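You operate a simulated robot arm through the tools that you are given. There is no shell and no other tool.

You are at the controls of a simulated robot arm. One attempt, no reset.

## Task
Bed the white tile in mortar and tap it down till LEVEL shows.
Fine: press mortar from the black pan over the pale grey slab with the grey float first; put float and tamper back. Set down upright: grey float, white rubber tamper. A coat counts when it lies all over at full strength: go over it till it gets no stronger.

The check looks at the end state, three seconds after you hand in, the way a careful person would. Anything else that was tipped, shoved, dropped, spilled or broken makes it a failure.

## Robot
A 7-joint arm with a two-finger parallel gripper, fixed in place. Base frame: the origin is at the foot of the arm, x ahead of it, y to its left, z up; the work surface is at about z = 0.806. Lengths are in m, angles in degrees, forces in N, time in s.
With the tool pointing down near the work surface it reaches from about 0.24 to 0.68 m from the base axis. Its first joint turns from -66.0 to 66.0 degrees. Payload 2.4 kg.
The TCP is the grasp point between the finger pads, 0.03 m short of the fingertips. In the tool frame z runs along the fingers and y along their closing line. The gripper opens to 0.094 m. The fingers are 0.028 m wide and 0.01 m thick; the gripper's body (0.05 by 0.096 m) begins 0.055 m behind the TCP.
Orientation is that of the tool frame in the base frame, as a unit quaternion [x, y, z, w]. With the fingers straight down and closing along the base's y, the tool's x points along the base's -x, its y along +y and its z along -z.

## Interface
- The arm moves only by the tool arm_command. Its argument "motion" is a list that holds one entry, the list of rows, each a list of 6 numbers: the shift along the base's x, y, z in mm, then the turn, a rotation vector about the base's x, y, z in degrees. In form: [[[dx, dy, dz, rx, ry, rz], ...]]. A call has 1 to 20 rows; each row is the pose to reach, as a shift and turn from the pose commanded when the call began. "grip" is the opening, from 0 (shut) to 1 (fully open), set as the call begins (left out, the last holds). Each row takes 0.2 s and may step no farther than 0.05 m and 8.6 degrees from the row before; otherwise, or with a gripper value out of range, the whole call is refused. Where a pose cannot be reached the arm comes as near as it can. A force on the tool above 60 N (or 10 N above the force at the start of the call, whichever is more), or a blocked arm, ends the call early, and 0.2 s more pass. Each finger travels about 0.153 m/s and halts on what it meets, pressing with about 42 N; the grip force reading is that of the motor and also rises with nothing between the fingers. The clock runs only during rows and for 0.2 s after the last one: add rows that repeat a pose to give the fingers time. It gives the time, the measured TCP pose, the force on the tool (base axes), the opening and the grip force at its end, in the units of the frame above (readings bear some noise), with the torque about the TCP (base axes, N m) and any sound that the robot's microphone picked up.
- Cameras (640 x 400 px; columns grow to the right, rows downward): "scene" is fixed at [0.0389, 0.4743, 1.4409]; the picture's right is [-0.74, -0.67, 0.00], its down [-0.38, 0.42, -0.82] and it looks along [0.55, -0.61, -0.57] (base axes); focal length 310 px, centre (320, 200). "wrist" rides on the gripper at [0.076, 0.014, -0.102] in the tool frame; the picture's right is [-0.18, 0.98, 0.00], its down [-0.75, -0.14, -0.64] and it looks along [-0.63, -0.12, 0.77] (tool axes); focal length 243 px, centre (320, 200).
- capture(camera): a new picture of that camera. No time passes.
- measure_at(camera, pixels): for up to 12 pixels [column, row] of the newest picture of that camera ("zoom" is the newest enlarged one), the place [x, y, z] in the base frame of the surface seen there, good to about 0.002 m. No time passes.
- inspect(camera, box): a new picture of the part [left, top, right, bottom] of that camera's present view, enlarged. No time passes.
- job_done(): hands the job in; it is judged then, once.

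Open the gripper and draw the arm clear of the work before you hand the job in, unless the task says otherwise.

The tools are called after "Emit:" as a command line: name --argument value ..., lists and objects as JSON in quotes. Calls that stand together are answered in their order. arm_command: Moves the arm, as the interface text tells. Its arguments: {"type":"object","properties":{"motion":{"type":"array"},"grip":{"type":"number"}},"required":["motion"]} The other tools are called the same way: capture (camera) takes a picture; measure_at (camera, pixels) gives the place of the surface under pixels of a picture; inspect (camera, box) takes an enlarged picture of a part of a camera's view; job_done () hands the job in.

At the start:

```text
time: 0.0
position: [0.3829, -0.0264, 1.2174]
orientation: [0.001, 1.0, 0.001, 0.0]
contact_force: [0.5, 0.2, 0.0]
torque: [0.02, 0.04, -0.02]
width: 0.0941
finger_force: 0.1
```

scene: 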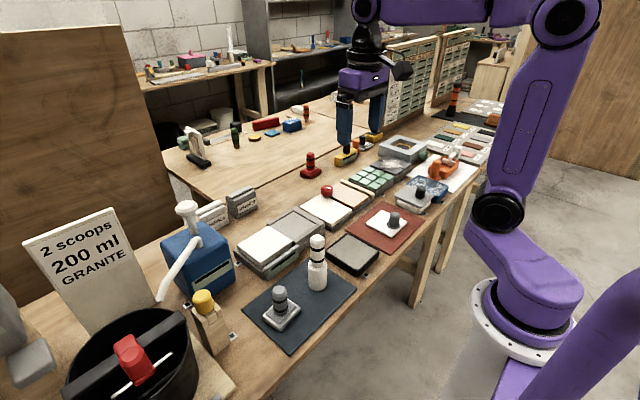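
wrist: 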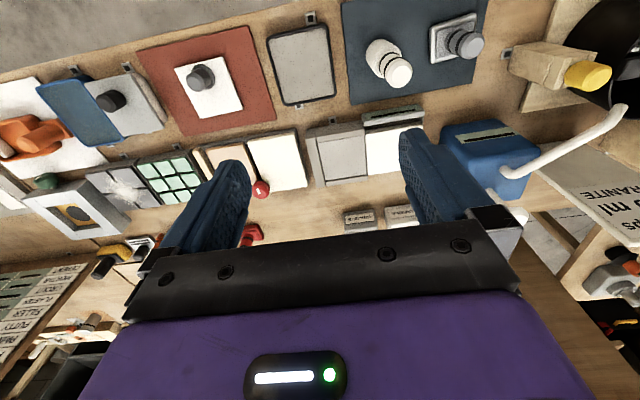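

The start pictures show a bench with a dark mat holding a grey float and a white tamper (scene ~280,310 and 317,265), a pan, a red mat with a white tile/knob (~393,222), and a bucket with a sign. I'll enlarge parts of the scene to identify things.

Emit:
inspect --camera "scene" --box '[220, 180, 440, 350]'

Emit:
inspect --camera "scene" --box '[0, 190, 260, 400]'

Emit:
inspect --camera "scene" --box '[280, 90, 520, 240]'

Emit:
inspect --camera "wrist" --box '[240, 0, 500, 190]'

Emit:
inspect --camera "wrist" --box '[0, 30, 320, 230]'

```text
2.35 times, centred on (330, 265) of scene
```

zoom: 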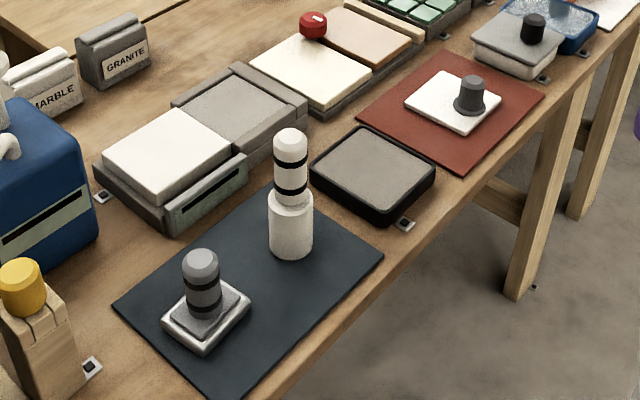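

```text
1.90 times, centred on (130, 295) of scene
```

zoom: 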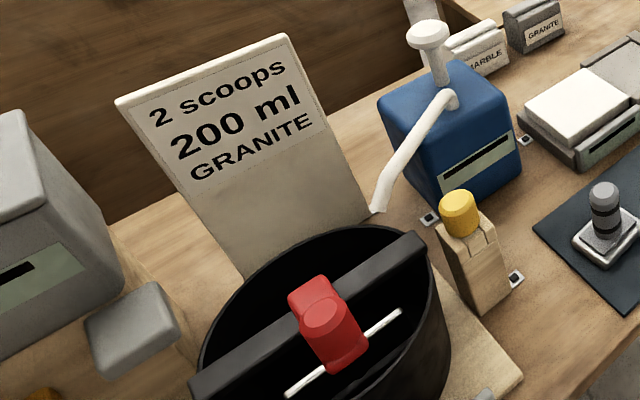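

```text
2.67 times, centred on (400, 165) of scene
```

zoom: 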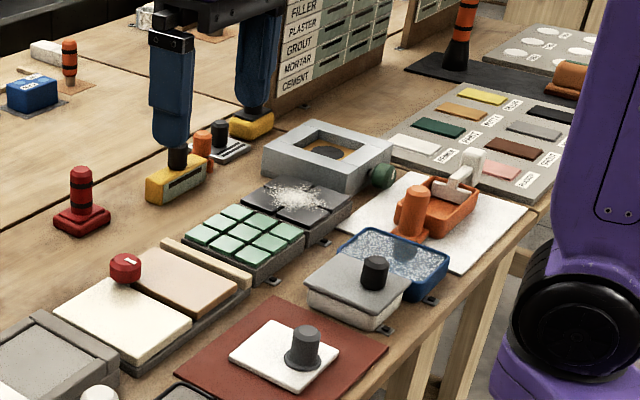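

```text
2.11 times, centred on (370, 95) of wrist
```

zoom: 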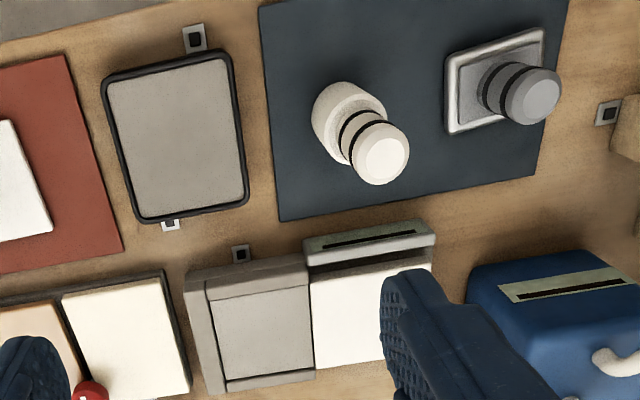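

```text
2.00 times, centred on (160, 130) of wrist
```

zoom: 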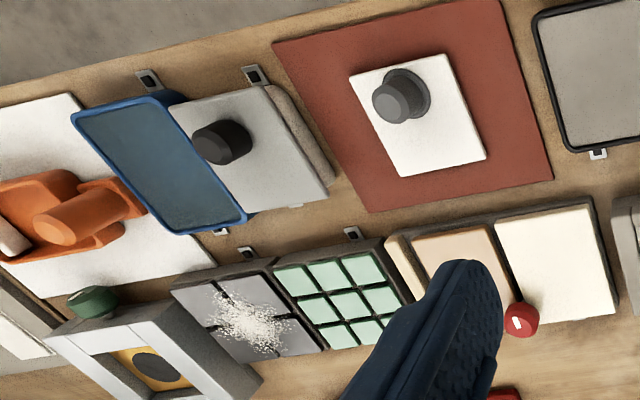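

The job parts appear to be: black pan (scene ~350,255), grey float and white tamper on the dark mat, white tile with a dark knob on the red mat, and the frame with a pale grey slab (~295,228) beside an already laid white tile (~265,245). I'll take fresh pictures and measure them.

Emit:
inspect --camera "scene" --box '[225, 190, 345, 290]'

Emit:
capture --camera "wrist"

Emit:
capture --camera "scene"

```text
4.00 times, centred on (285, 240) of scene
```

zoom: 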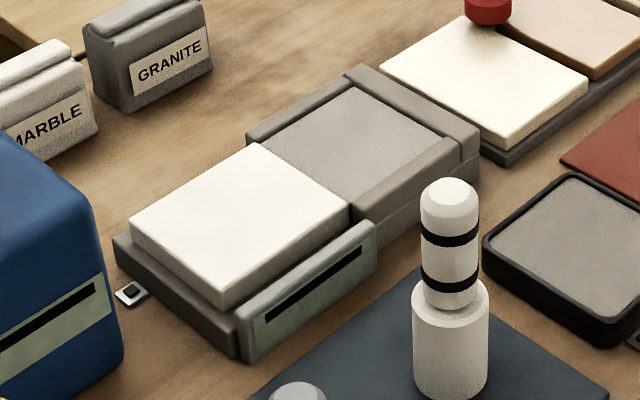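

```text
taken
```

wrist: 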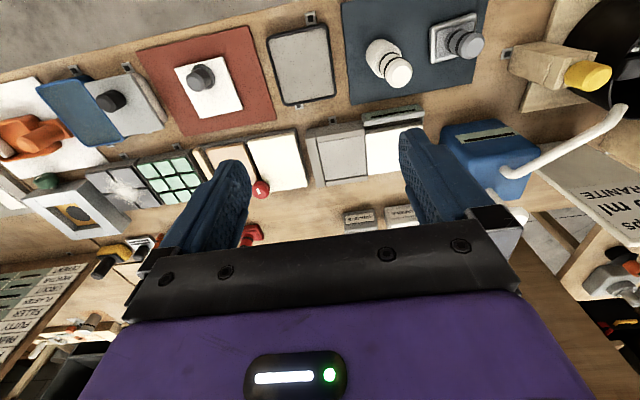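

```text
taken
```

scene: 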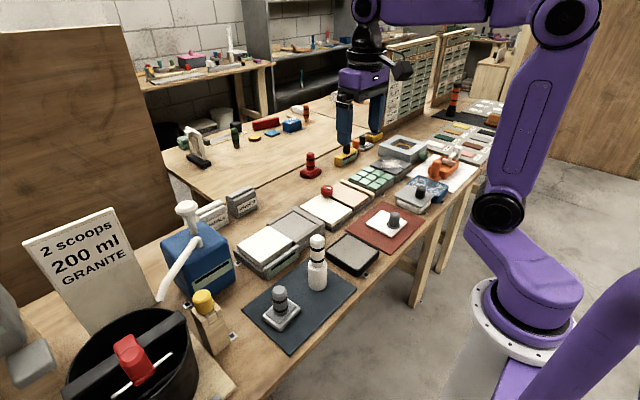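

I measure the frame: laid white tile corners, slab recess corners, rim tops and display, in the zoom picture.

Emit:
measure_at --camera "zoom" --pixels '[[258, 146], [344, 207], [222, 300], [136, 222], [240, 220], [352, 92], [452, 150], [360, 195], [268, 148], [360, 140], [415, 100], [420, 175]]'

Emit:
measure_at --camera "zoom" --pixels '[[362, 70], [472, 135], [475, 170], [310, 100], [255, 325], [375, 230], [320, 265], [120, 240], [235, 345], [370, 250], [180, 280], [460, 160]]'

Emit:
measure_at --camera "scene" --pixels '[[280, 291], [280, 300], [282, 316], [318, 238], [317, 252], [318, 272], [318, 288], [393, 213], [394, 222], [385, 230], [352, 252], [345, 240]]'

```text
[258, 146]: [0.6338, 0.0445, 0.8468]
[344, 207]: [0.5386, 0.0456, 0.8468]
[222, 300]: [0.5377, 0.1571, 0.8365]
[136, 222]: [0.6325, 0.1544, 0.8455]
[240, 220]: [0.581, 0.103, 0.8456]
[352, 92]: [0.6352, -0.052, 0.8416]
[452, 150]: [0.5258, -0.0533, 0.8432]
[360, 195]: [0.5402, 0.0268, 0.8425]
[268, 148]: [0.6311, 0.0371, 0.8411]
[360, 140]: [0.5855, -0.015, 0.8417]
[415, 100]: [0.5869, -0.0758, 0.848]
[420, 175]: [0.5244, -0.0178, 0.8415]
```

```text
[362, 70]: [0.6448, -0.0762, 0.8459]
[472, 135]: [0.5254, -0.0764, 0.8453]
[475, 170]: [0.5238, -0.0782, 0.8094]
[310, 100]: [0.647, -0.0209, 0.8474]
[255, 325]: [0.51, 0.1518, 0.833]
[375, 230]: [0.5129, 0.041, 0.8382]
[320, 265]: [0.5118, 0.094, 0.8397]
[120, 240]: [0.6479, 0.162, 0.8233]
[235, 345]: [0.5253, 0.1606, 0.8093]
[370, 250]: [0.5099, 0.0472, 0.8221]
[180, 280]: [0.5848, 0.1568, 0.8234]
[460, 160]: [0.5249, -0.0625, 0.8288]
```

```text
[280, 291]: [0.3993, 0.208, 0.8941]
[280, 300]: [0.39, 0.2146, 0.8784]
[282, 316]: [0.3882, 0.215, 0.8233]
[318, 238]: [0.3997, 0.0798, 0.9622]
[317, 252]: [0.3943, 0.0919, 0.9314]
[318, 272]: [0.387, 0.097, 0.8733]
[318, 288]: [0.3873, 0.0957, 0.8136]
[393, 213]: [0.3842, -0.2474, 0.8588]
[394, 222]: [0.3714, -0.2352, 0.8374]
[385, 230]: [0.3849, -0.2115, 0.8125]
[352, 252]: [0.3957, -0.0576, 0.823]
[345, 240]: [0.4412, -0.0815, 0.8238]
```

The slab surface reads z≈0.8416 with the laid tile at ≈0.8465. I'll enlarge each of the tools and the slab more strongly to get sizes.

Emit:
inspect --camera "scene" --box '[255, 195, 345, 250]'

Emit:
inspect --camera "scene" --box '[250, 275, 314, 340]'

Emit:
measure_at --camera "zoom" --pixels '[[320, 100], [200, 290], [300, 345], [420, 245], [340, 205], [320, 180], [260, 270], [300, 320], [395, 235], [320, 130], [330, 240], [450, 350]]'

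```text
7.11 times, centred on (300, 222) of scene
```

zoom: 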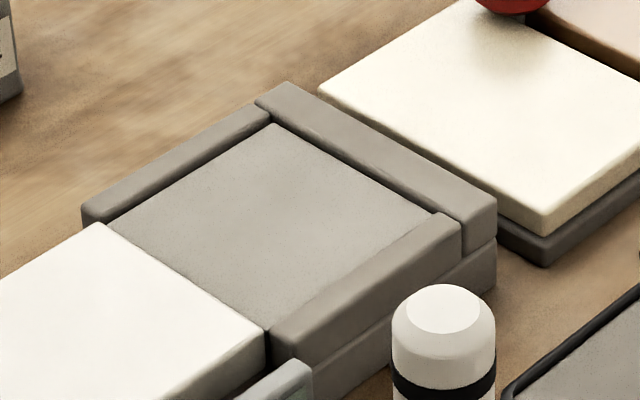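

```text
6.15 times, centred on (282, 308) of scene
```

zoom: 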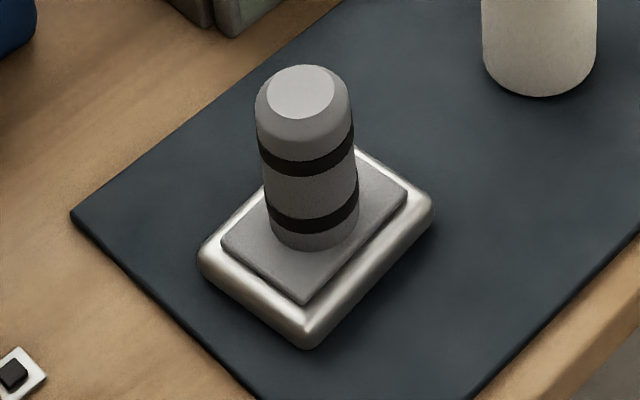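

```text
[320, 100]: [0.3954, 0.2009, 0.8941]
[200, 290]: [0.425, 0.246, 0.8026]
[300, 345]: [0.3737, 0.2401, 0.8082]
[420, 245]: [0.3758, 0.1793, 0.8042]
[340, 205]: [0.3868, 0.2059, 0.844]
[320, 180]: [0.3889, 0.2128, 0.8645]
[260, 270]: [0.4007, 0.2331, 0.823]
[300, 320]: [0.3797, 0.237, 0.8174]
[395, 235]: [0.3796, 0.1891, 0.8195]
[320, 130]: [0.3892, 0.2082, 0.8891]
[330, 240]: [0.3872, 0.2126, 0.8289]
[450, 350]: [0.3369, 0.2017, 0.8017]
```

The slab is a shallow recess with rims at z≈0.847 on three sides and the laid tile on the fourth. I move the wrist nearer (down 160 mm, forward 40 mm) for a close look with the wrist camera.

Emit:
arm_command --motion '[[[10, 5, -40, 0, 0, 0], [20, 10, -80, 0, 0, 0], [30, 15, -120, 0, 0, 0], [40, 20, -160, 0, 0, 0], [40, 20, -160, 0, 0, 0]]]' --grip 1

Emit:
capture --camera "wrist"

```text
time: 1.2
position: [0.4209, -0.0052, 1.0581]
orientation: [-0.001, 1.0, 0.0, 0.0]
contact_force: [-0.1, 0.5, 0.0]
torque: [0.0, 0.02, -0.02]
width: 0.094
finger_force: 0.1
```

```text
taken
```

wrist: 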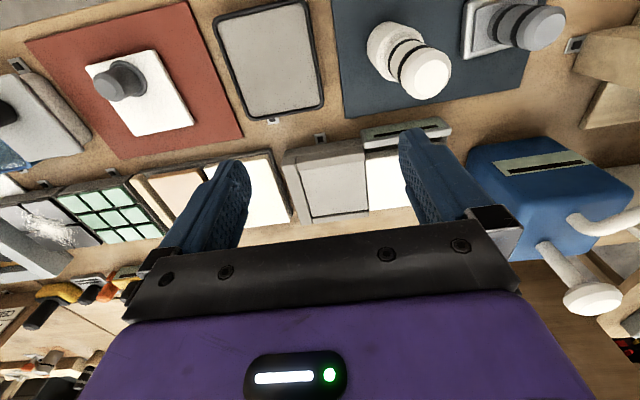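

The wrist view now shows slab (~333,185), pan (~270,60), tile with knob (~140,95), tamper and float (top right). I measure many points on these.

Emit:
measure_at --camera "wrist" --pixels '[[305, 166], [362, 158], [370, 208], [312, 215], [335, 188], [320, 150], [292, 180], [385, 165], [395, 180], [340, 214], [400, 135], [300, 200]]'

Emit:
inspect --camera "wrist" --box '[260, 110, 420, 230]'

Emit:
measure_at --camera "wrist" --pixels '[[217, 15], [305, 4], [321, 104], [247, 117], [270, 60], [85, 66], [150, 50], [193, 124], [132, 137], [160, 110], [140, 70], [112, 82]]'

Emit:
measure_at --camera "wrist" --pixels '[[425, 72], [402, 55], [388, 42], [375, 55], [540, 28], [510, 25], [480, 30], [466, 52], [487, 8], [345, 112], [518, 90], [350, 60]]'

```text
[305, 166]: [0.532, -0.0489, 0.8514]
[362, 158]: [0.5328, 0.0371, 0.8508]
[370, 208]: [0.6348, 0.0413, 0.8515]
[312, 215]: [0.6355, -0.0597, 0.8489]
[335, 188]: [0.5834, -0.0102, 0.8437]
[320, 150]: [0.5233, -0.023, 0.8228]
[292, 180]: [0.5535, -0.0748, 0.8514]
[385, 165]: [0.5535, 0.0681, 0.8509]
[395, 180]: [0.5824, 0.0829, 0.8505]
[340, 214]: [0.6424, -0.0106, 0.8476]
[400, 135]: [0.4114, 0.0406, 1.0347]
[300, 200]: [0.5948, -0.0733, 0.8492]
```

```text
3.33 times, centred on (340, 170) of wrist
```

zoom: 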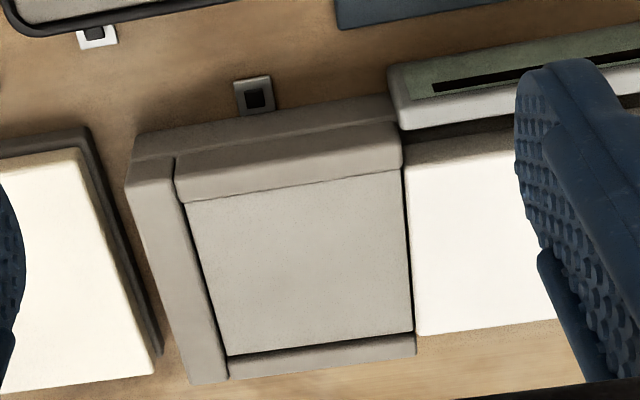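

```text
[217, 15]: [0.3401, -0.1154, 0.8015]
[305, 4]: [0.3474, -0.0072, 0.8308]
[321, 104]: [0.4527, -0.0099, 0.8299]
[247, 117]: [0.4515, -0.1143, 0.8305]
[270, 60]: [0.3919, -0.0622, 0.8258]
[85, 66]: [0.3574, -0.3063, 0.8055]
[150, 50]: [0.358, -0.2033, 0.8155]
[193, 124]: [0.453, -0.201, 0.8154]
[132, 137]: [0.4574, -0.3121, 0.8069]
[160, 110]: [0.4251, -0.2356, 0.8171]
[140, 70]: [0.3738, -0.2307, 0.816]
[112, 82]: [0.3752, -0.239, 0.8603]
```

```text
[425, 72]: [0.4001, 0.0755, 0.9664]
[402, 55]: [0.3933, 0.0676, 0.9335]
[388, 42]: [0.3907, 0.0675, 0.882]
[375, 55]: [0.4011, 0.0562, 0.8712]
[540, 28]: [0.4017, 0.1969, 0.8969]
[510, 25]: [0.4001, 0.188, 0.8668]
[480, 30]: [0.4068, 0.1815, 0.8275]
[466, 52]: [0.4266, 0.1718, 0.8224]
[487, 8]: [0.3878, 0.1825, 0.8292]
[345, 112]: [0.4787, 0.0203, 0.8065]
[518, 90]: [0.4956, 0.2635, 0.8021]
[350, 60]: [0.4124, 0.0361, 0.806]
```

The wrist zoom shows the recess clearly: rims at left, near and far, laid tile at right. Next I look at the white tile on the red mat from closer, moving to about y=-0.23.

Emit:
arm_command --motion '[[[-10, -45, 0, 0, 0, 0], [-20, -90, 0, 0, 0, 0], [-30, -135, 0, 0, 0, 0], [-35, -180, -20, 0, 0, 0], [-40, -225, -50, 0, 0, 0], [-40, -235, -80, 0, 0, 0], [-40, -235, -80, 0, 0, 0]]]' --grip 1

Emit:
capture --camera "wrist"

Emit:
capture --camera "scene"

```text
refused: row 5 steps farther than a row can; nothing moved
```

```text
taken
```

wrist: 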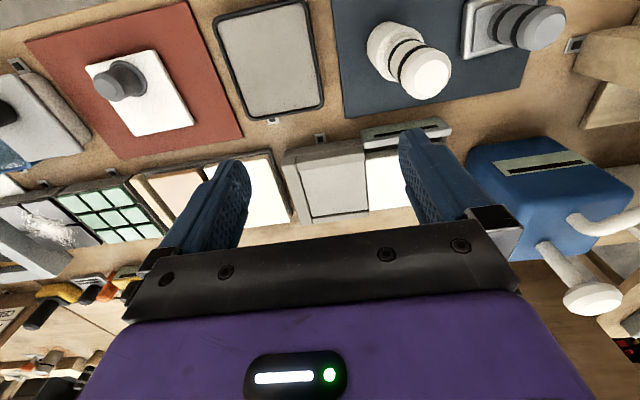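

```text
taken
```

scene: 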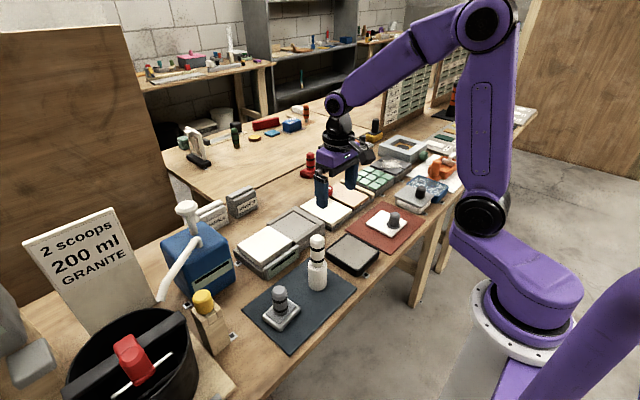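

The call was refused for a step over 50 mm in one row. I resend it with smaller steps.

Emit:
arm_command --motion '[[[-10, -40, 0, 0, 0, 0], [-20, -80, -5, 0, 0, 0], [-30, -120, -20, 0, 0, 0], [-35, -160, -40, 0, 0, 0], [-40, -200, -60, 0, 0, 0], [-40, -235, -80, 0, 0, 0], [-40, -235, -80, 0, 0, 0]]]' --grip 1

Emit:
capture --camera "wrist"

Emit:
capture --camera "scene"

```text
time: 2.8
position: [0.38, -0.2453, 0.9757]
orientation: [0.0, 1.0, 0.0, 0.0]
contact_force: [0.5, 0.4, -0.3]
torque: [0.0, 0.02, -0.04]
width: 0.0937
finger_force: 0.0
```

```text
taken
```

wrist: 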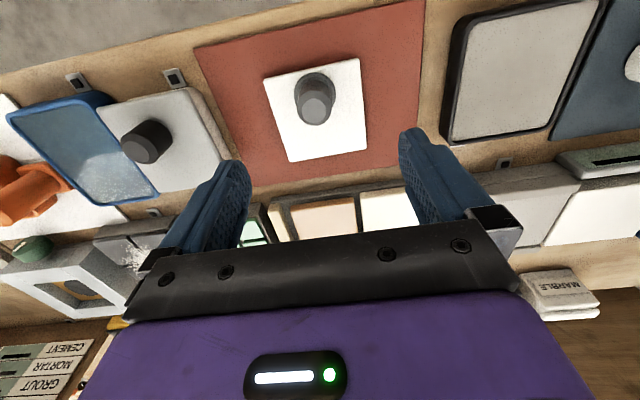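

```text
taken
```

scene: 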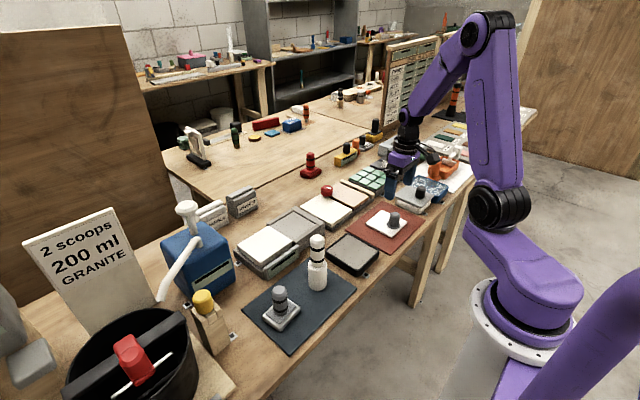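

The tile with its dark suction knob is now at wrist (316,105). I enlarge and measure its corners and knob.

Emit:
inspect --camera "wrist" --box '[236, 45, 396, 175]'

Emit:
measure_at --camera "wrist" --pixels '[[266, 79], [357, 61], [366, 148], [289, 159], [316, 108], [314, 122], [314, 80], [300, 90], [331, 90], [340, 130], [290, 120], [240, 120]]'

```text
3.08 times, centred on (316, 110) of wrist
```

zoom: 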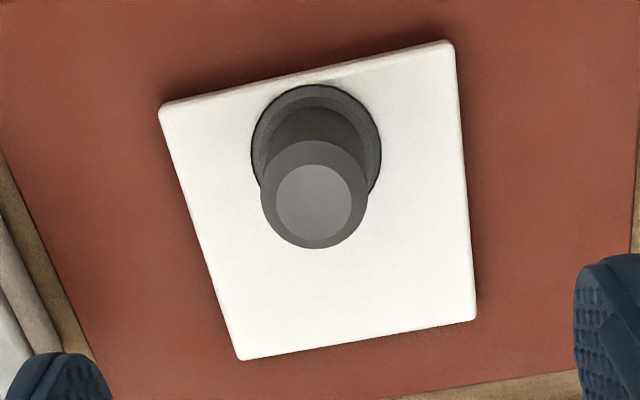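

```text
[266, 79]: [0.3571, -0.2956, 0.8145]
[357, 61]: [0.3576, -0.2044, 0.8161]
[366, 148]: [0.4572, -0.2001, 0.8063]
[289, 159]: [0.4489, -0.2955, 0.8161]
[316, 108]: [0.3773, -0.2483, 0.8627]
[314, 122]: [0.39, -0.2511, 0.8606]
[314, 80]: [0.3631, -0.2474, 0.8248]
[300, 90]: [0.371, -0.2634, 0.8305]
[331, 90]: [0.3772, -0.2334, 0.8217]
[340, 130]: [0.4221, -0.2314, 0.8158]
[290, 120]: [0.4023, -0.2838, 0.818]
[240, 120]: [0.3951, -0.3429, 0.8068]
```

The tile spans about x 0.354–0.452, y −0.297–−0.203, top z≈0.816, with its knob off-centre at (0.379, −0.248), top ≈0.861. Now I look closely at the slab recess from above.

Emit:
arm_command --motion '[[[20, 35, 10, 0, 0, 0], [40, 70, 10, 0, 0, 0], [60, 105, 10, 0, 0, 0], [80, 140, 10, 0, 0, 0], [100, 175, 10, 0, 0, 0], [120, 210, 10, 0, 0, 0], [140, 245, 5, 0, 0, 0], [140, 245, 5, 0, 0, 0]]]' --grip 1

Emit:
capture --camera "wrist"

Emit:
inspect --camera "wrist" --box '[220, 80, 420, 220]'

```text
time: 4.6
position: [0.523, 0.0066, 0.9844]
orientation: [0.0, 1.0, 0.0, 0.0]
contact_force: [-1.2, 0.8, -0.1]
torque: [-0.02, 0.01, 0.0]
width: 0.0943
finger_force: 0.1
```

```text
taken
```

wrist: 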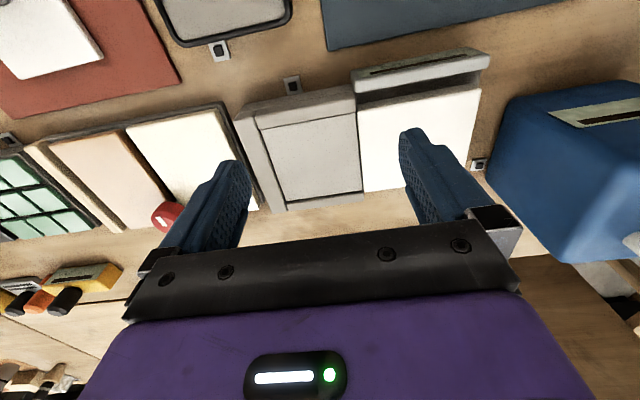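

```text
2.86 times, centred on (320, 150) of wrist
```

zoom: 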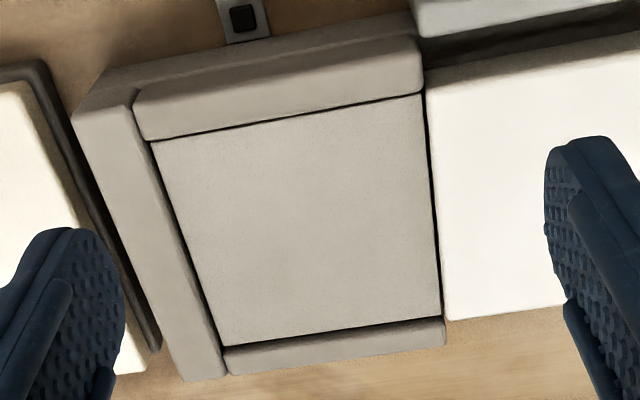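

The recess fills the zoom (corners ≈(152,140), (424,95), (440,318), (222,347)). I measure slab corners, rims and the neighbour tile.

Emit:
measure_at --camera "zoom" --pixels '[[158, 145], [416, 103], [434, 312], [228, 342], [300, 220], [200, 200], [400, 250], [140, 125], [110, 150], [195, 350], [300, 360], [440, 335]]'

Emit:
measure_at --camera "zoom" --pixels '[[280, 100], [290, 120], [280, 75], [418, 85], [432, 85], [440, 200], [450, 310], [520, 200], [165, 250], [182, 250], [330, 345], [330, 330]]'

```text
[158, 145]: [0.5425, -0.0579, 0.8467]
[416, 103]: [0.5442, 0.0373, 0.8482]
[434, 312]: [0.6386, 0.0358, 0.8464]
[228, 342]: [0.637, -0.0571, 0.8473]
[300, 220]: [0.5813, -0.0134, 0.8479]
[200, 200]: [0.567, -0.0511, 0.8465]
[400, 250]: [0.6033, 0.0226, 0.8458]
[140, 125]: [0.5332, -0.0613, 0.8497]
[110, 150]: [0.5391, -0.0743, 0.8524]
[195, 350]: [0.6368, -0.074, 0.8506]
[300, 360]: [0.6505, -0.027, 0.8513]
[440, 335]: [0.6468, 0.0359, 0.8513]
```

```text
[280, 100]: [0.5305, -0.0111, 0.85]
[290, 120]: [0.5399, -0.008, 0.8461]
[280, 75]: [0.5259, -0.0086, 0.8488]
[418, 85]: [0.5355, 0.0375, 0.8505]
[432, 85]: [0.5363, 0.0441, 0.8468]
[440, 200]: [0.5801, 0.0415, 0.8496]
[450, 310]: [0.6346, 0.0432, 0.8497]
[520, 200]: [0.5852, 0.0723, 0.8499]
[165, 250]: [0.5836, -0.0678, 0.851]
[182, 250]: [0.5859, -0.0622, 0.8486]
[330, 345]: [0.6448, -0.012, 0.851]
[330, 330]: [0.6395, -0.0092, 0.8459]
```

The recess spans x≈0.540–0.640, y≈−0.060–0.040, rims ≈5 mm above the slab. Now I raise and look closely at the float and tamper on the dark mat.

Emit:
arm_command --motion '[[[0, 0, 40, 0, 0, 0], [-20, 20, 60, 0, 0, 0], [-50, 50, 60, 0, 0, 0], [-80, 80, 60, 0, 0, 0], [-110, 110, 60, 0, 0, 0], [-140, 140, 60, 0, 0, 0], [-145, 160, 60, 0, 0, 0], [-145, 160, 60, 0, 0, 0]]]' --grip 1

Emit:
capture --camera "wrist"

Emit:
inspect --camera "wrist" --box '[220, 20, 420, 160]'

```text
time: 6.4
position: [0.3749, 0.1652, 1.0449]
orientation: [0.0, 1.0, 0.0, 0.0]
contact_force: [0.1, 0.6, 0.4]
torque: [-0.03, 0.0, -0.01]
width: 0.094
finger_force: 0.1
```

```text
taken
```

wrist: 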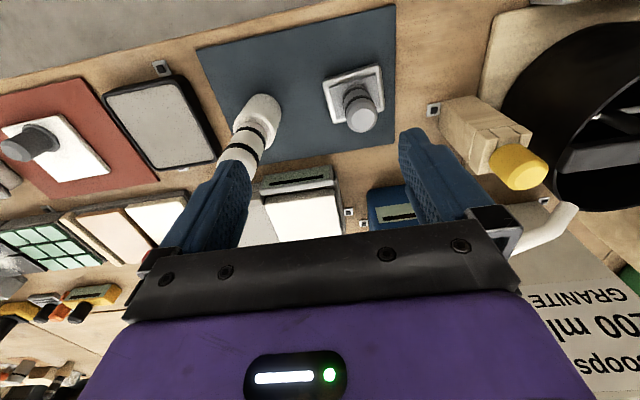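

```text
2.86 times, centred on (320, 90) of wrist
```

zoom: 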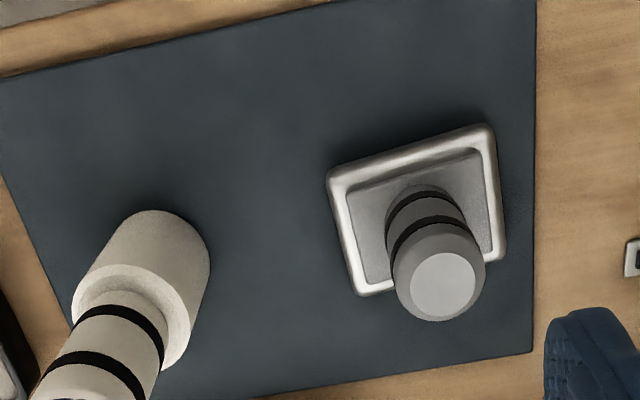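

The float's square plate is at zoom corners (330,178), (490,128), (503,258), (362,292), its handle top at (445,285). I measure float and tamper points.

Emit:
measure_at --camera "zoom" --pixels '[[335, 180], [486, 134], [498, 252], [366, 288], [445, 285], [432, 220], [405, 245], [480, 245], [360, 230], [450, 165], [493, 190], [348, 235]]'

Emit:
measure_at --camera "zoom" --pixels '[[155, 215], [205, 250], [140, 285], [80, 290], [185, 360], [60, 390], [110, 340], [130, 270], [180, 220], [300, 350], [100, 120], [530, 350]]'

Emit:
measure_at --camera "wrist" --pixels '[[240, 155], [245, 145], [256, 128], [270, 100], [262, 96], [237, 160], [362, 118], [366, 112], [352, 100], [200, 46], [392, 10], [395, 142]]'

```text
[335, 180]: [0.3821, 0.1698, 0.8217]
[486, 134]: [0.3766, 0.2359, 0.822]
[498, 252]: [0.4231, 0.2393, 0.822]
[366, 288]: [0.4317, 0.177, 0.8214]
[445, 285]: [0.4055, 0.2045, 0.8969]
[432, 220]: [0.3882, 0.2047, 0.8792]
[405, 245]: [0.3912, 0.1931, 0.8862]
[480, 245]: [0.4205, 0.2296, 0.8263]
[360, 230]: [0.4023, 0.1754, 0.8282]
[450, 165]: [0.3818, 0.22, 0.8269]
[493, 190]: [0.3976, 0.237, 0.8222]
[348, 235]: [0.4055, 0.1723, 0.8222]
```

```text
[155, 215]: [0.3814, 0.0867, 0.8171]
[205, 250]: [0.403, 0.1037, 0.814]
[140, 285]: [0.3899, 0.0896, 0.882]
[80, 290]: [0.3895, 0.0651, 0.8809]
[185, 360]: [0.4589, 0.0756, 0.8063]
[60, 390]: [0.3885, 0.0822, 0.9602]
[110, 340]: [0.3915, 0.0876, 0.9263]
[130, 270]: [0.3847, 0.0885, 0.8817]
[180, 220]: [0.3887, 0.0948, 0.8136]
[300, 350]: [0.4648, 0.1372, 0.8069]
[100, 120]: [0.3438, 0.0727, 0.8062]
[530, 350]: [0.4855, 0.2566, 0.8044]
```

```text
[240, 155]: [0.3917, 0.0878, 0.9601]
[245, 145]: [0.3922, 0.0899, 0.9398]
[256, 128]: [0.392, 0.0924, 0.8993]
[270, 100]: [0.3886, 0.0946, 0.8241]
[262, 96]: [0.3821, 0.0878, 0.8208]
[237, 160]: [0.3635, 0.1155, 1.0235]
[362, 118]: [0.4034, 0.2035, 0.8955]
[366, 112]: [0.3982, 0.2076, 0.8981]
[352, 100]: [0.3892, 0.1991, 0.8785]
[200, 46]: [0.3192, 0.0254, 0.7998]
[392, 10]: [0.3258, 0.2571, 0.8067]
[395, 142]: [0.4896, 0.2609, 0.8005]
```

The float plate (~0.05 × 0.067 m) is yawed about +6°, handle axis near (0.4045, 0.2045), top z≈0.897. I move above it, turning the tool +6°, and check before descending.

Emit:
arm_command --motion '[[[10, 15, 0, 0, 0, 2], [20, 30, -20, 0, 0, 4], [28, 40, -40, 0, 0, 6], [28, 40, -70, 0, 0, 6], [28, 40, -90, 0, 0, 6], [28, 40, -90, 0, 0, 6]]]' --grip 1

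Emit:
capture --camera "wrist"

Emit:
capture --camera "scene"

```text
time: 7.8
position: [0.4037, 0.2047, 0.9529]
orientation: [-0.052, 0.999, 0.0, 0.001]
contact_force: [1.0, 0.4, -0.4]
torque: [-0.01, 0.0, 0.01]
width: 0.0939
finger_force: 0.1
```

```text
taken
```

wrist: 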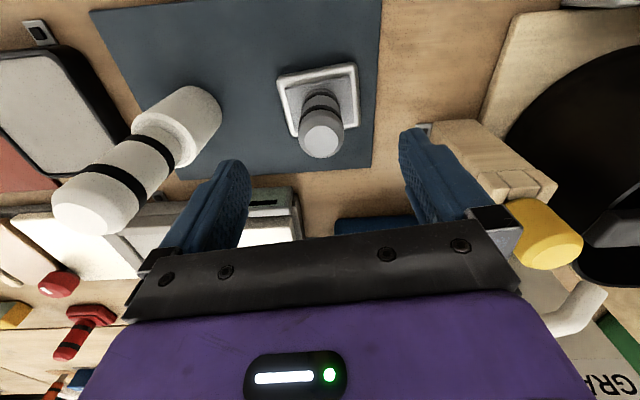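

```text
taken
```

scene: 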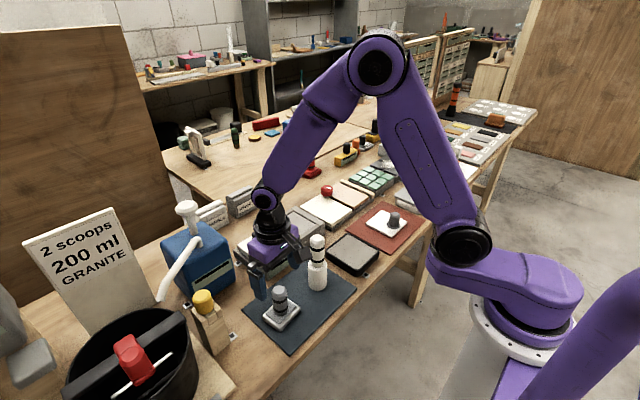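

The handle top sits at (321,140), exactly where the spot beneath the TCP should be. I descend 87 mm so the fingertips stay about 7 mm above the plate, then close.

Emit:
arm_command --motion '[[[0, 0, -30, 0, 0, 0], [0, 0, -60, 0, 0, 0], [0, 0, -80, 0, 0, 0], [0, 0, -87, 0, 0, 0], [0, 0, -87, 0, 0, 0]]]' --grip 1

Emit:
capture --camera "wrist"

Emit:
inspect --camera "scene" --box '[220, 240, 340, 350]'

```text
time: 9.0
position: [0.4048, 0.2052, 0.8667]
orientation: [-0.052, 0.999, 0.0, 0.0]
contact_force: [0.0, -0.2, 0.5]
torque: [0.0, -0.03, -0.02]
width: 0.0937
finger_force: 0.1
```

```text
taken
```

wrist: 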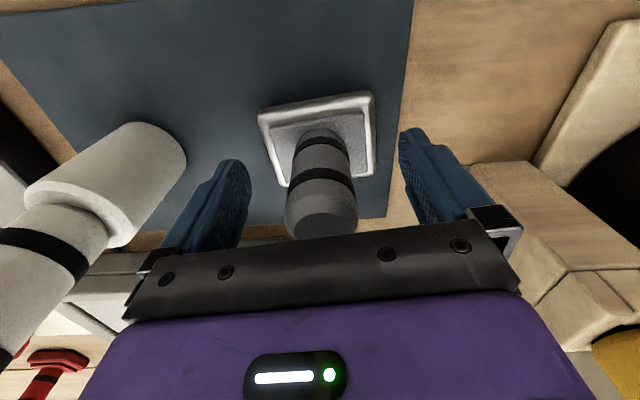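

```text
3.64 times, centred on (280, 295) of scene
```

zoom: 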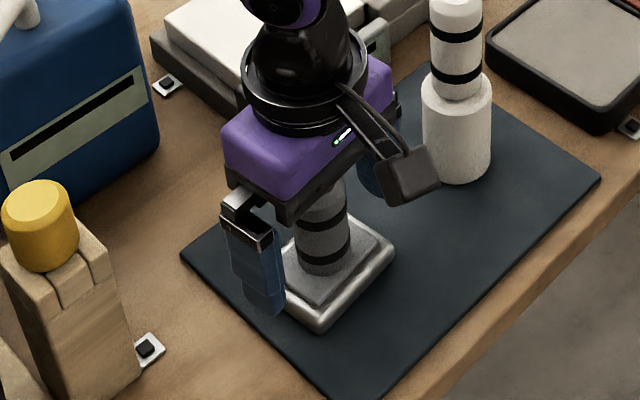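

The handle stands centred between the fingers at (320,190). I close the gripper and hold.

Emit:
arm_command --motion '[[[0, 0, 0, 0, 0, 0], [0, 0, 0, 0, 0, 0], [0, 0, 0, 0, 0, 0], [0, 0, 0, 0, 0, 0]]]' --grip 0

Emit:
capture --camera "wrist"

```text
time: 10.0
position: [0.4029, 0.2036, 0.8654]
orientation: [-0.052, 0.999, 0.0, 0.0]
contact_force: [0.4, -1.2, 0.6]
torque: [-0.09, -0.1, 0.0]
width: 0.0334
finger_force: 42.3
```

```text
taken
```

wrist: 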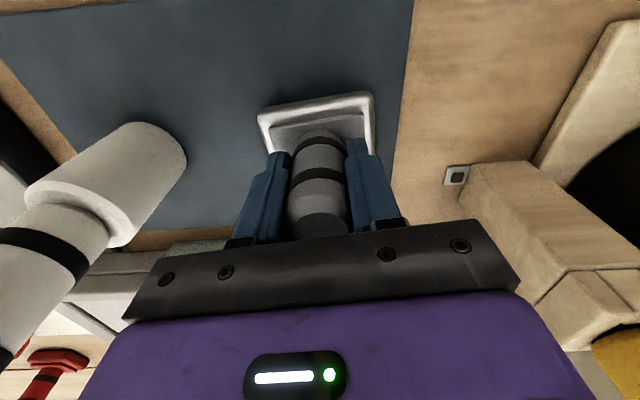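

The float is held (width 0.0334, 42 N). I lift it straight up, slowly first, high enough to clear the tamper (top ≈0.966).

Emit:
arm_command --motion '[[[0, 0, 10, 0, 0, 0], [0, 0, 30, 0, 0, 0], [0, 0, 65, 0, 0, 0], [0, 0, 100, 0, 0, 0], [0, 0, 140, 0, 0, 0], [0, 0, 180, 0, 0, 0], [0, 0, 200, 0, 0, 0], [0, 0, 200, 0, 0, 0]]]' --grip 0

Emit:
capture --camera "wrist"

Emit:
capture --camera "scene"

```text
time: 11.8
position: [0.4042, 0.205, 1.0666]
orientation: [-0.052, 0.999, 0.001, 0.0]
contact_force: [-1.0, 0.3, -1.9]
torque: [0.03, 0.01, -0.03]
width: 0.0333
finger_force: 42.3
```

```text
taken
```

wrist: 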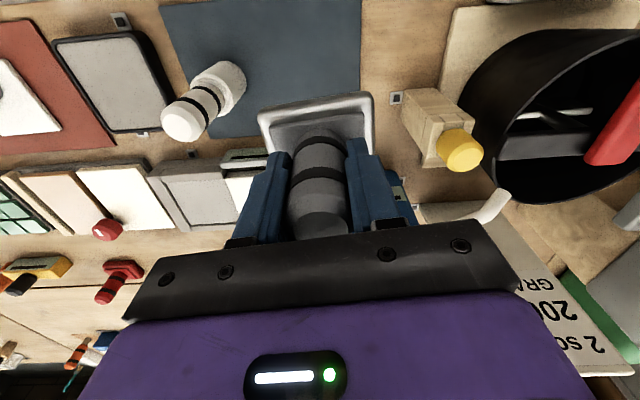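

```text
taken
```

scene: 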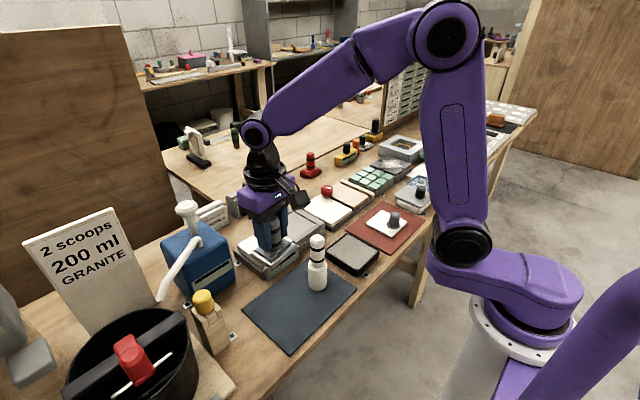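

The float is up, plate aligned with the tool frame. I carry it at this height to above the black pan (centre ≈(0.400, −0.061)), turning back −6°.

Emit:
arm_command --motion '[[[0, -30, 0, 0, 0, -1], [0, -70, 0, 0, 0, -2], [-2, -110, 0, 0, 0, -3], [-3, -150, 0, 0, 0, -4], [-4, -190, 0, 0, 0, -5], [-4, -230, 0, 0, 0, -6], [-4, -265, 0, 0, 0, -6], [-4, -265, -40, 0, 0, -6], [-4, -265, -80, 0, 0, -6], [-4, -265, -120, 0, 0, -6], [-4, -265, -120, 0, 0, -6]]]' --grip 0

Emit:
capture --camera "wrist"

Emit:
inspect --camera "scene" --box '[280, 170, 420, 300]'

```text
time: 14.2
position: [0.4017, -0.0601, 0.9443]
orientation: [0.0, 1.0, 0.0, 0.0]
contact_force: [-0.7, 0.6, -2.4]
torque: [-0.01, 0.01, 0.02]
width: 0.0332
finger_force: 41.9
```

```text
taken
```

wrist: 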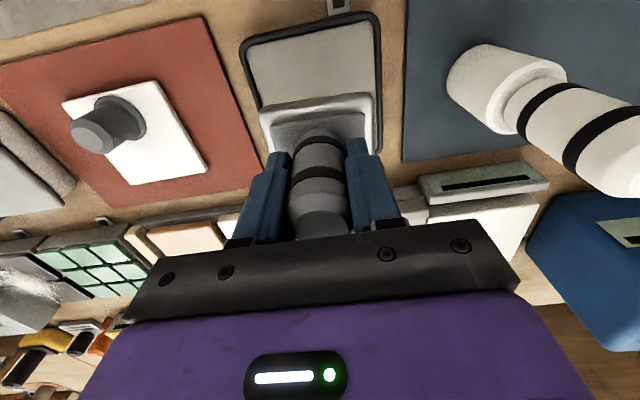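

```text
3.08 times, centred on (350, 235) of scene
```

zoom: 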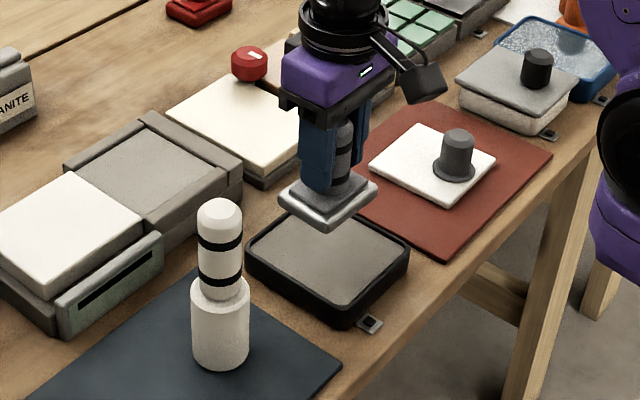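

The float is over the pan, bottom at about z 0.887, mortar at ≈0.824. I descend to just above and then in small steps to feel contact.

Emit:
arm_command --motion '[[[0, 0, -30, 0, 0, 0], [0, 0, -50, 0, 0, 0], [0, 0, -56, 0, 0, 0], [0, 0, -60, 0, 0, 0], [0, 0, -60, 0, 0, 0]]]' --grip 0

Emit:
inspect --camera "scene" --box '[290, 190, 410, 290]'

```text
time: 15.4
position: [0.4022, -0.0609, 0.8862]
orientation: [-0.001, 1.0, 0.0, 0.001]
contact_force: [-2.4, -2.8, 22.6]
torque: [0.5, -0.28, 0.1]
width: 0.0332
finger_force: 42.1
```

```text
4.00 times, centred on (350, 240) of scene
```

zoom: 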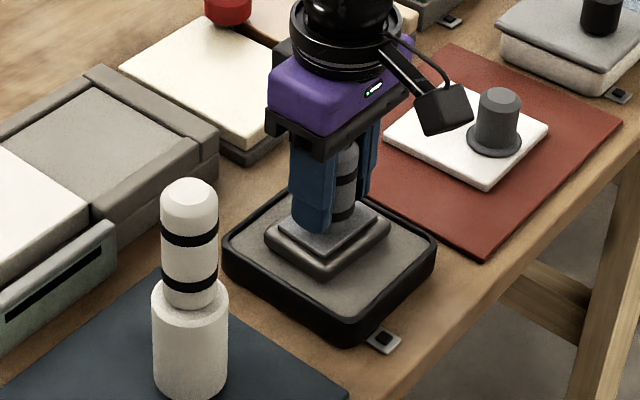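

Contact gives 22.6 N at the commanded depth, with the load toward the +x/+y side. I press 1 mm more to seat the float, hold, then ease back and lift to look at the float.

Emit:
arm_command --motion '[[[0, 0, -1, 0, 0, 0], [0, 0, -1, 0, 0, 0], [0, 0, -1, 0, 0, 0]]]' --grip 0

Emit:
arm_command --motion '[[[0, 0, 5, 0, 0, 0], [0, 0, 30, 0, 0, 0], [0, 0, 60, 0, 0, 0], [0, 0, 100, 0, 0, 0], [0, 0, 100, 0, 0, 0]]]' --grip 0

Emit:
capture --camera "wrist"

Emit:
inspect --camera "scene" --box '[290, 160, 410, 290]'

```text
time: 16.2
position: [0.401, -0.0615, 0.8861]
orientation: [0.0, 1.0, 0.001, 0.002]
contact_force: [6.7, -1.4, 18.8]
torque: [0.46, -0.5, -0.05]
width: 0.033
finger_force: 41.4
```

```text
time: 17.4
position: [0.3996, -0.0617, 0.9851]
orientation: [0.0, 1.0, 0.0, 0.0]
contact_force: [0.2, 0.2, -2.3]
torque: [0.0, 0.0, 0.01]
width: 0.0329
finger_force: 42.1
```

```text
taken
```

wrist: 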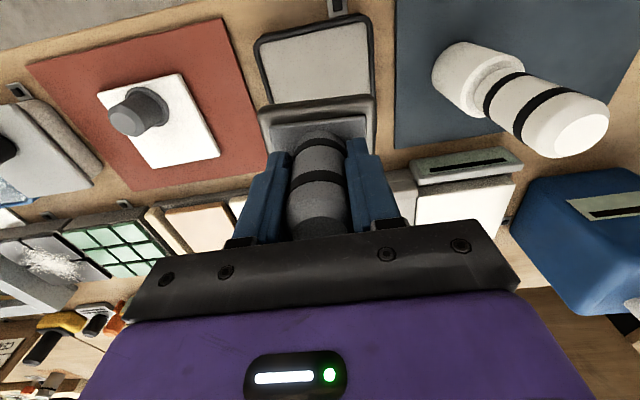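

```text
3.08 times, centred on (350, 225) of scene
```

zoom: 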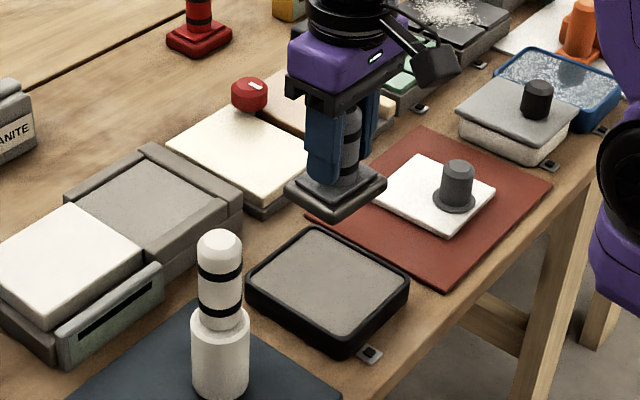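

The float's rim has turned from silver to mortar grey, so it is loaded. I carry it to above the slab centre and check alignment there.

Emit:
arm_command --motion '[[[30, 8, 0, 0, 0, 0], [65, 17, 0, 0, 0, 0], [100, 26, 0, 0, 0, 0], [135, 36, 0, 0, 0, 0], [165, 44, 0, 0, 0, 0], [188, 50, 0, 0, 0, 0], [188, 50, -20, 0, 0, 0], [188, 50, -40, 0, 0, 0], [188, 50, -40, 0, 0, 0]]]' --grip 0

Emit:
capture --camera "wrist"

Emit:
inspect --camera "scene" --box '[230, 160, 360, 270]'

```text
time: 19.4
position: [0.5889, -0.0091, 0.944]
orientation: [-0.001, 1.0, 0.0, 0.0]
contact_force: [-0.1, -0.4, -1.1]
torque: [-0.02, -0.03, 0.02]
width: 0.033
finger_force: 42.1
```

```text
taken
```

wrist: 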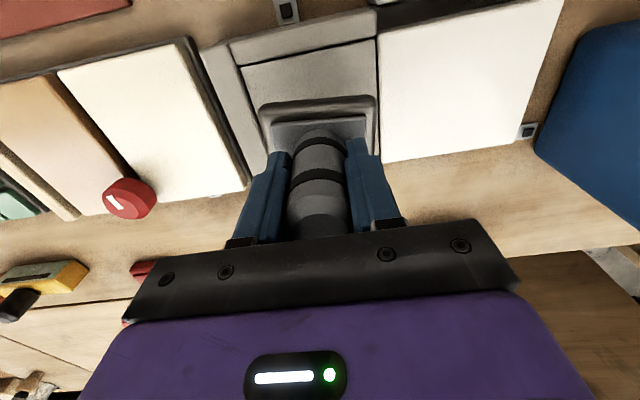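

```text
3.64 times, centred on (295, 215) of scene
```

zoom: 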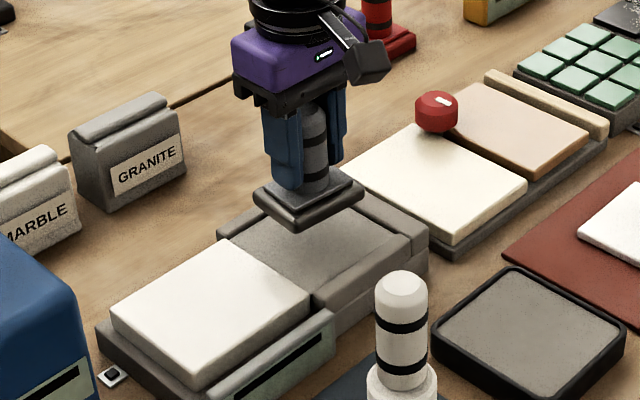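

The float is centred over the slab at about 40 mm height. I shift to the first spot (near-x, −y quarter) and lower to a few mm above the slab to check the clearances to the rims.

Emit:
arm_command --motion '[[[-10, -6, 0, 0, 0, 0], [-19, -12, 0, 0, 0, 0], [-19, -12, -15, 0, 0, 0], [-19, -12, -28, 0, 0, 0], [-19, -12, -28, 0, 0, 0]]]' --grip 0

Emit:
inspect --camera "wrist" --box '[220, 0, 420, 140]'

Emit:
inspect --camera "scene" --box '[255, 180, 355, 260]'

```text
time: 20.6
position: [0.5719, -0.0219, 0.9185]
orientation: [0.0, 1.0, 0.0, -0.001]
contact_force: [-0.3, -0.7, -1.4]
torque: [0.02, 0.01, 0.03]
width: 0.033
finger_force: 42.4
```

```text
2.86 times, centred on (320, 70) of wrist
```

zoom: 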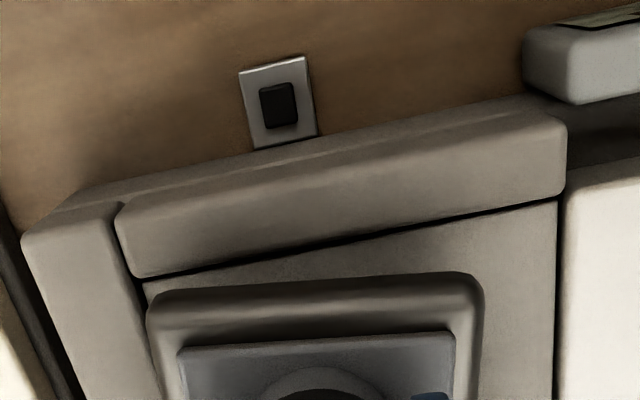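

```text
5.00 times, centred on (305, 220) of scene
```

zoom: 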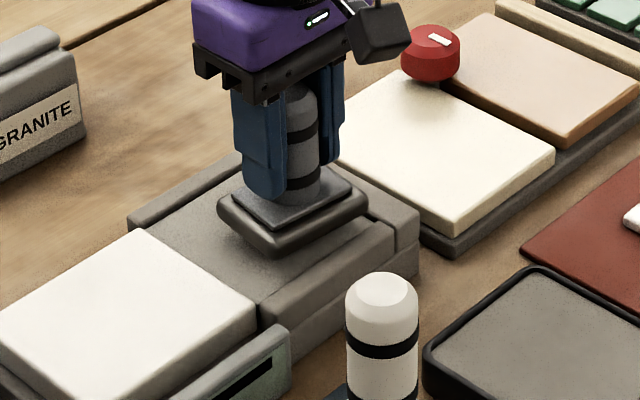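

In the wrist zoom the float's front edge (150,300)–(475,275) is less sloped than the slab edge (140,278)–(557,205), hinting it turned a little in the grip. I measure points on the plate to quantify.

Emit:
capture --camera "wrist"

Emit:
inspect --camera "wrist" --box '[240, 70, 400, 170]'

Emit:
measure_at --camera "zoom" --pixels '[[80, 120], [180, 118], [300, 108], [400, 102], [500, 96], [120, 160], [300, 148], [480, 135], [520, 150], [70, 150], [85, 200], [525, 180]]'

```text
taken
```

wrist: 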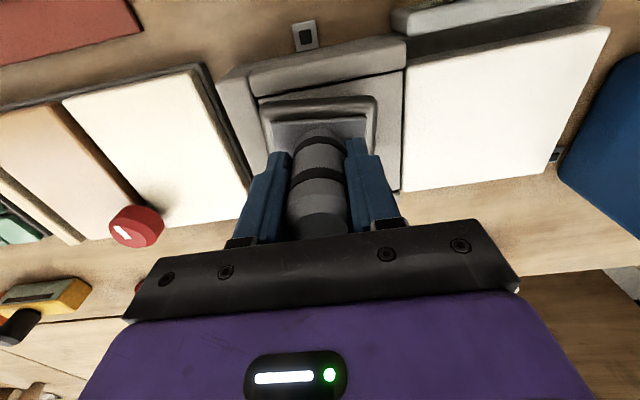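

```text
4.00 times, centred on (320, 120) of wrist
```

zoom: 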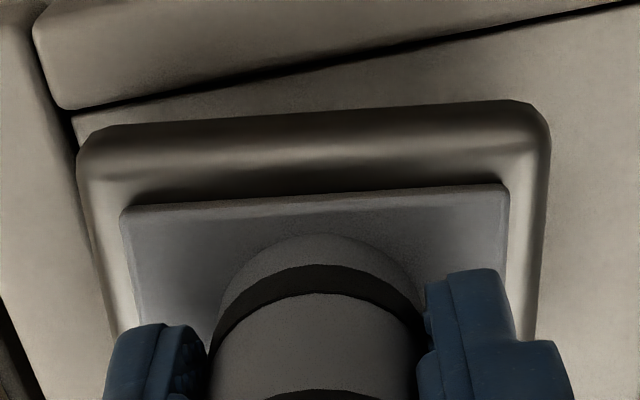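

```text
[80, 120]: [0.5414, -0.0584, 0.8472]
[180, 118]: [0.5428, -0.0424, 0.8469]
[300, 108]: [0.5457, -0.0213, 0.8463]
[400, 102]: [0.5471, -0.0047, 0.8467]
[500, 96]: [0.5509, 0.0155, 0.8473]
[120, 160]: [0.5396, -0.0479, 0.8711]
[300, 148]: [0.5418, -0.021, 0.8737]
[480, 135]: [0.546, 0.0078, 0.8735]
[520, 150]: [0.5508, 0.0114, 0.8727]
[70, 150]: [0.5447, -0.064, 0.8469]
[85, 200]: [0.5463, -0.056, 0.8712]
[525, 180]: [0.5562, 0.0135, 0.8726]
```

The front edge runs (0.5396,−0.048)→(0.546,0.008), i.e. the plate is yawed about −6.5° relative to the slab; the slab is about 11 mm below its underside. I turn the tool +6.5° in place to align it and check.

Emit:
arm_command --motion '[[[0, 0, 2, 0, 0, 3], [1, 0, 2, 0, 0, 6.5], [1, 0, 2, 0, 0, 6.5]]]' --grip 0

Emit:
inspect --camera "wrist" --box '[240, 60, 400, 160]'

Emit:
measure_at --camera "zoom" --pixels '[[120, 165], [300, 155], [480, 145], [95, 180], [525, 190], [520, 160], [90, 240], [530, 260], [60, 150], [560, 150], [20, 150], [300, 130]]'

```text
time: 21.4
position: [0.5717, -0.0223, 0.9185]
orientation: [-0.057, 0.998, 0.0, 0.001]
contact_force: [0.6, 0.0, -1.1]
torque: [0.01, 0.04, -0.02]
width: 0.0327
finger_force: 42.2
```

```text
4.00 times, centred on (320, 110) of wrist
```

zoom: 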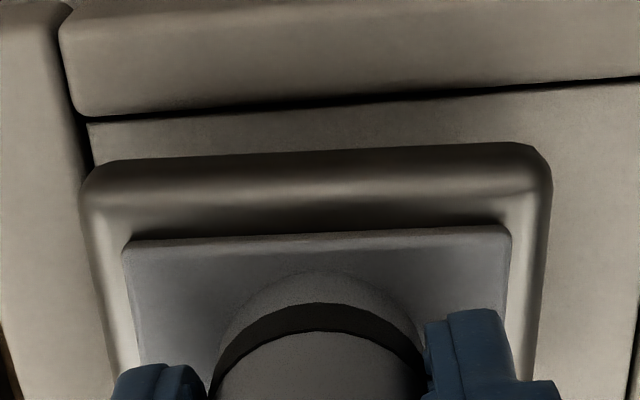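

```text
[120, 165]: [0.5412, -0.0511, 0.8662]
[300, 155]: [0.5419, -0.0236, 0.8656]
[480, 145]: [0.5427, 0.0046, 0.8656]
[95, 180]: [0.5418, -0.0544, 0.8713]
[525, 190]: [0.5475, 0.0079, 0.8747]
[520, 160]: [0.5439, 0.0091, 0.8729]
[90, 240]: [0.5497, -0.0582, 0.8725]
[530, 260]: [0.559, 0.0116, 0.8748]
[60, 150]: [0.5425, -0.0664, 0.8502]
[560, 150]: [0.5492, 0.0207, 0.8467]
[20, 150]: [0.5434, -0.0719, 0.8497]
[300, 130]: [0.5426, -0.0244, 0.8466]
```

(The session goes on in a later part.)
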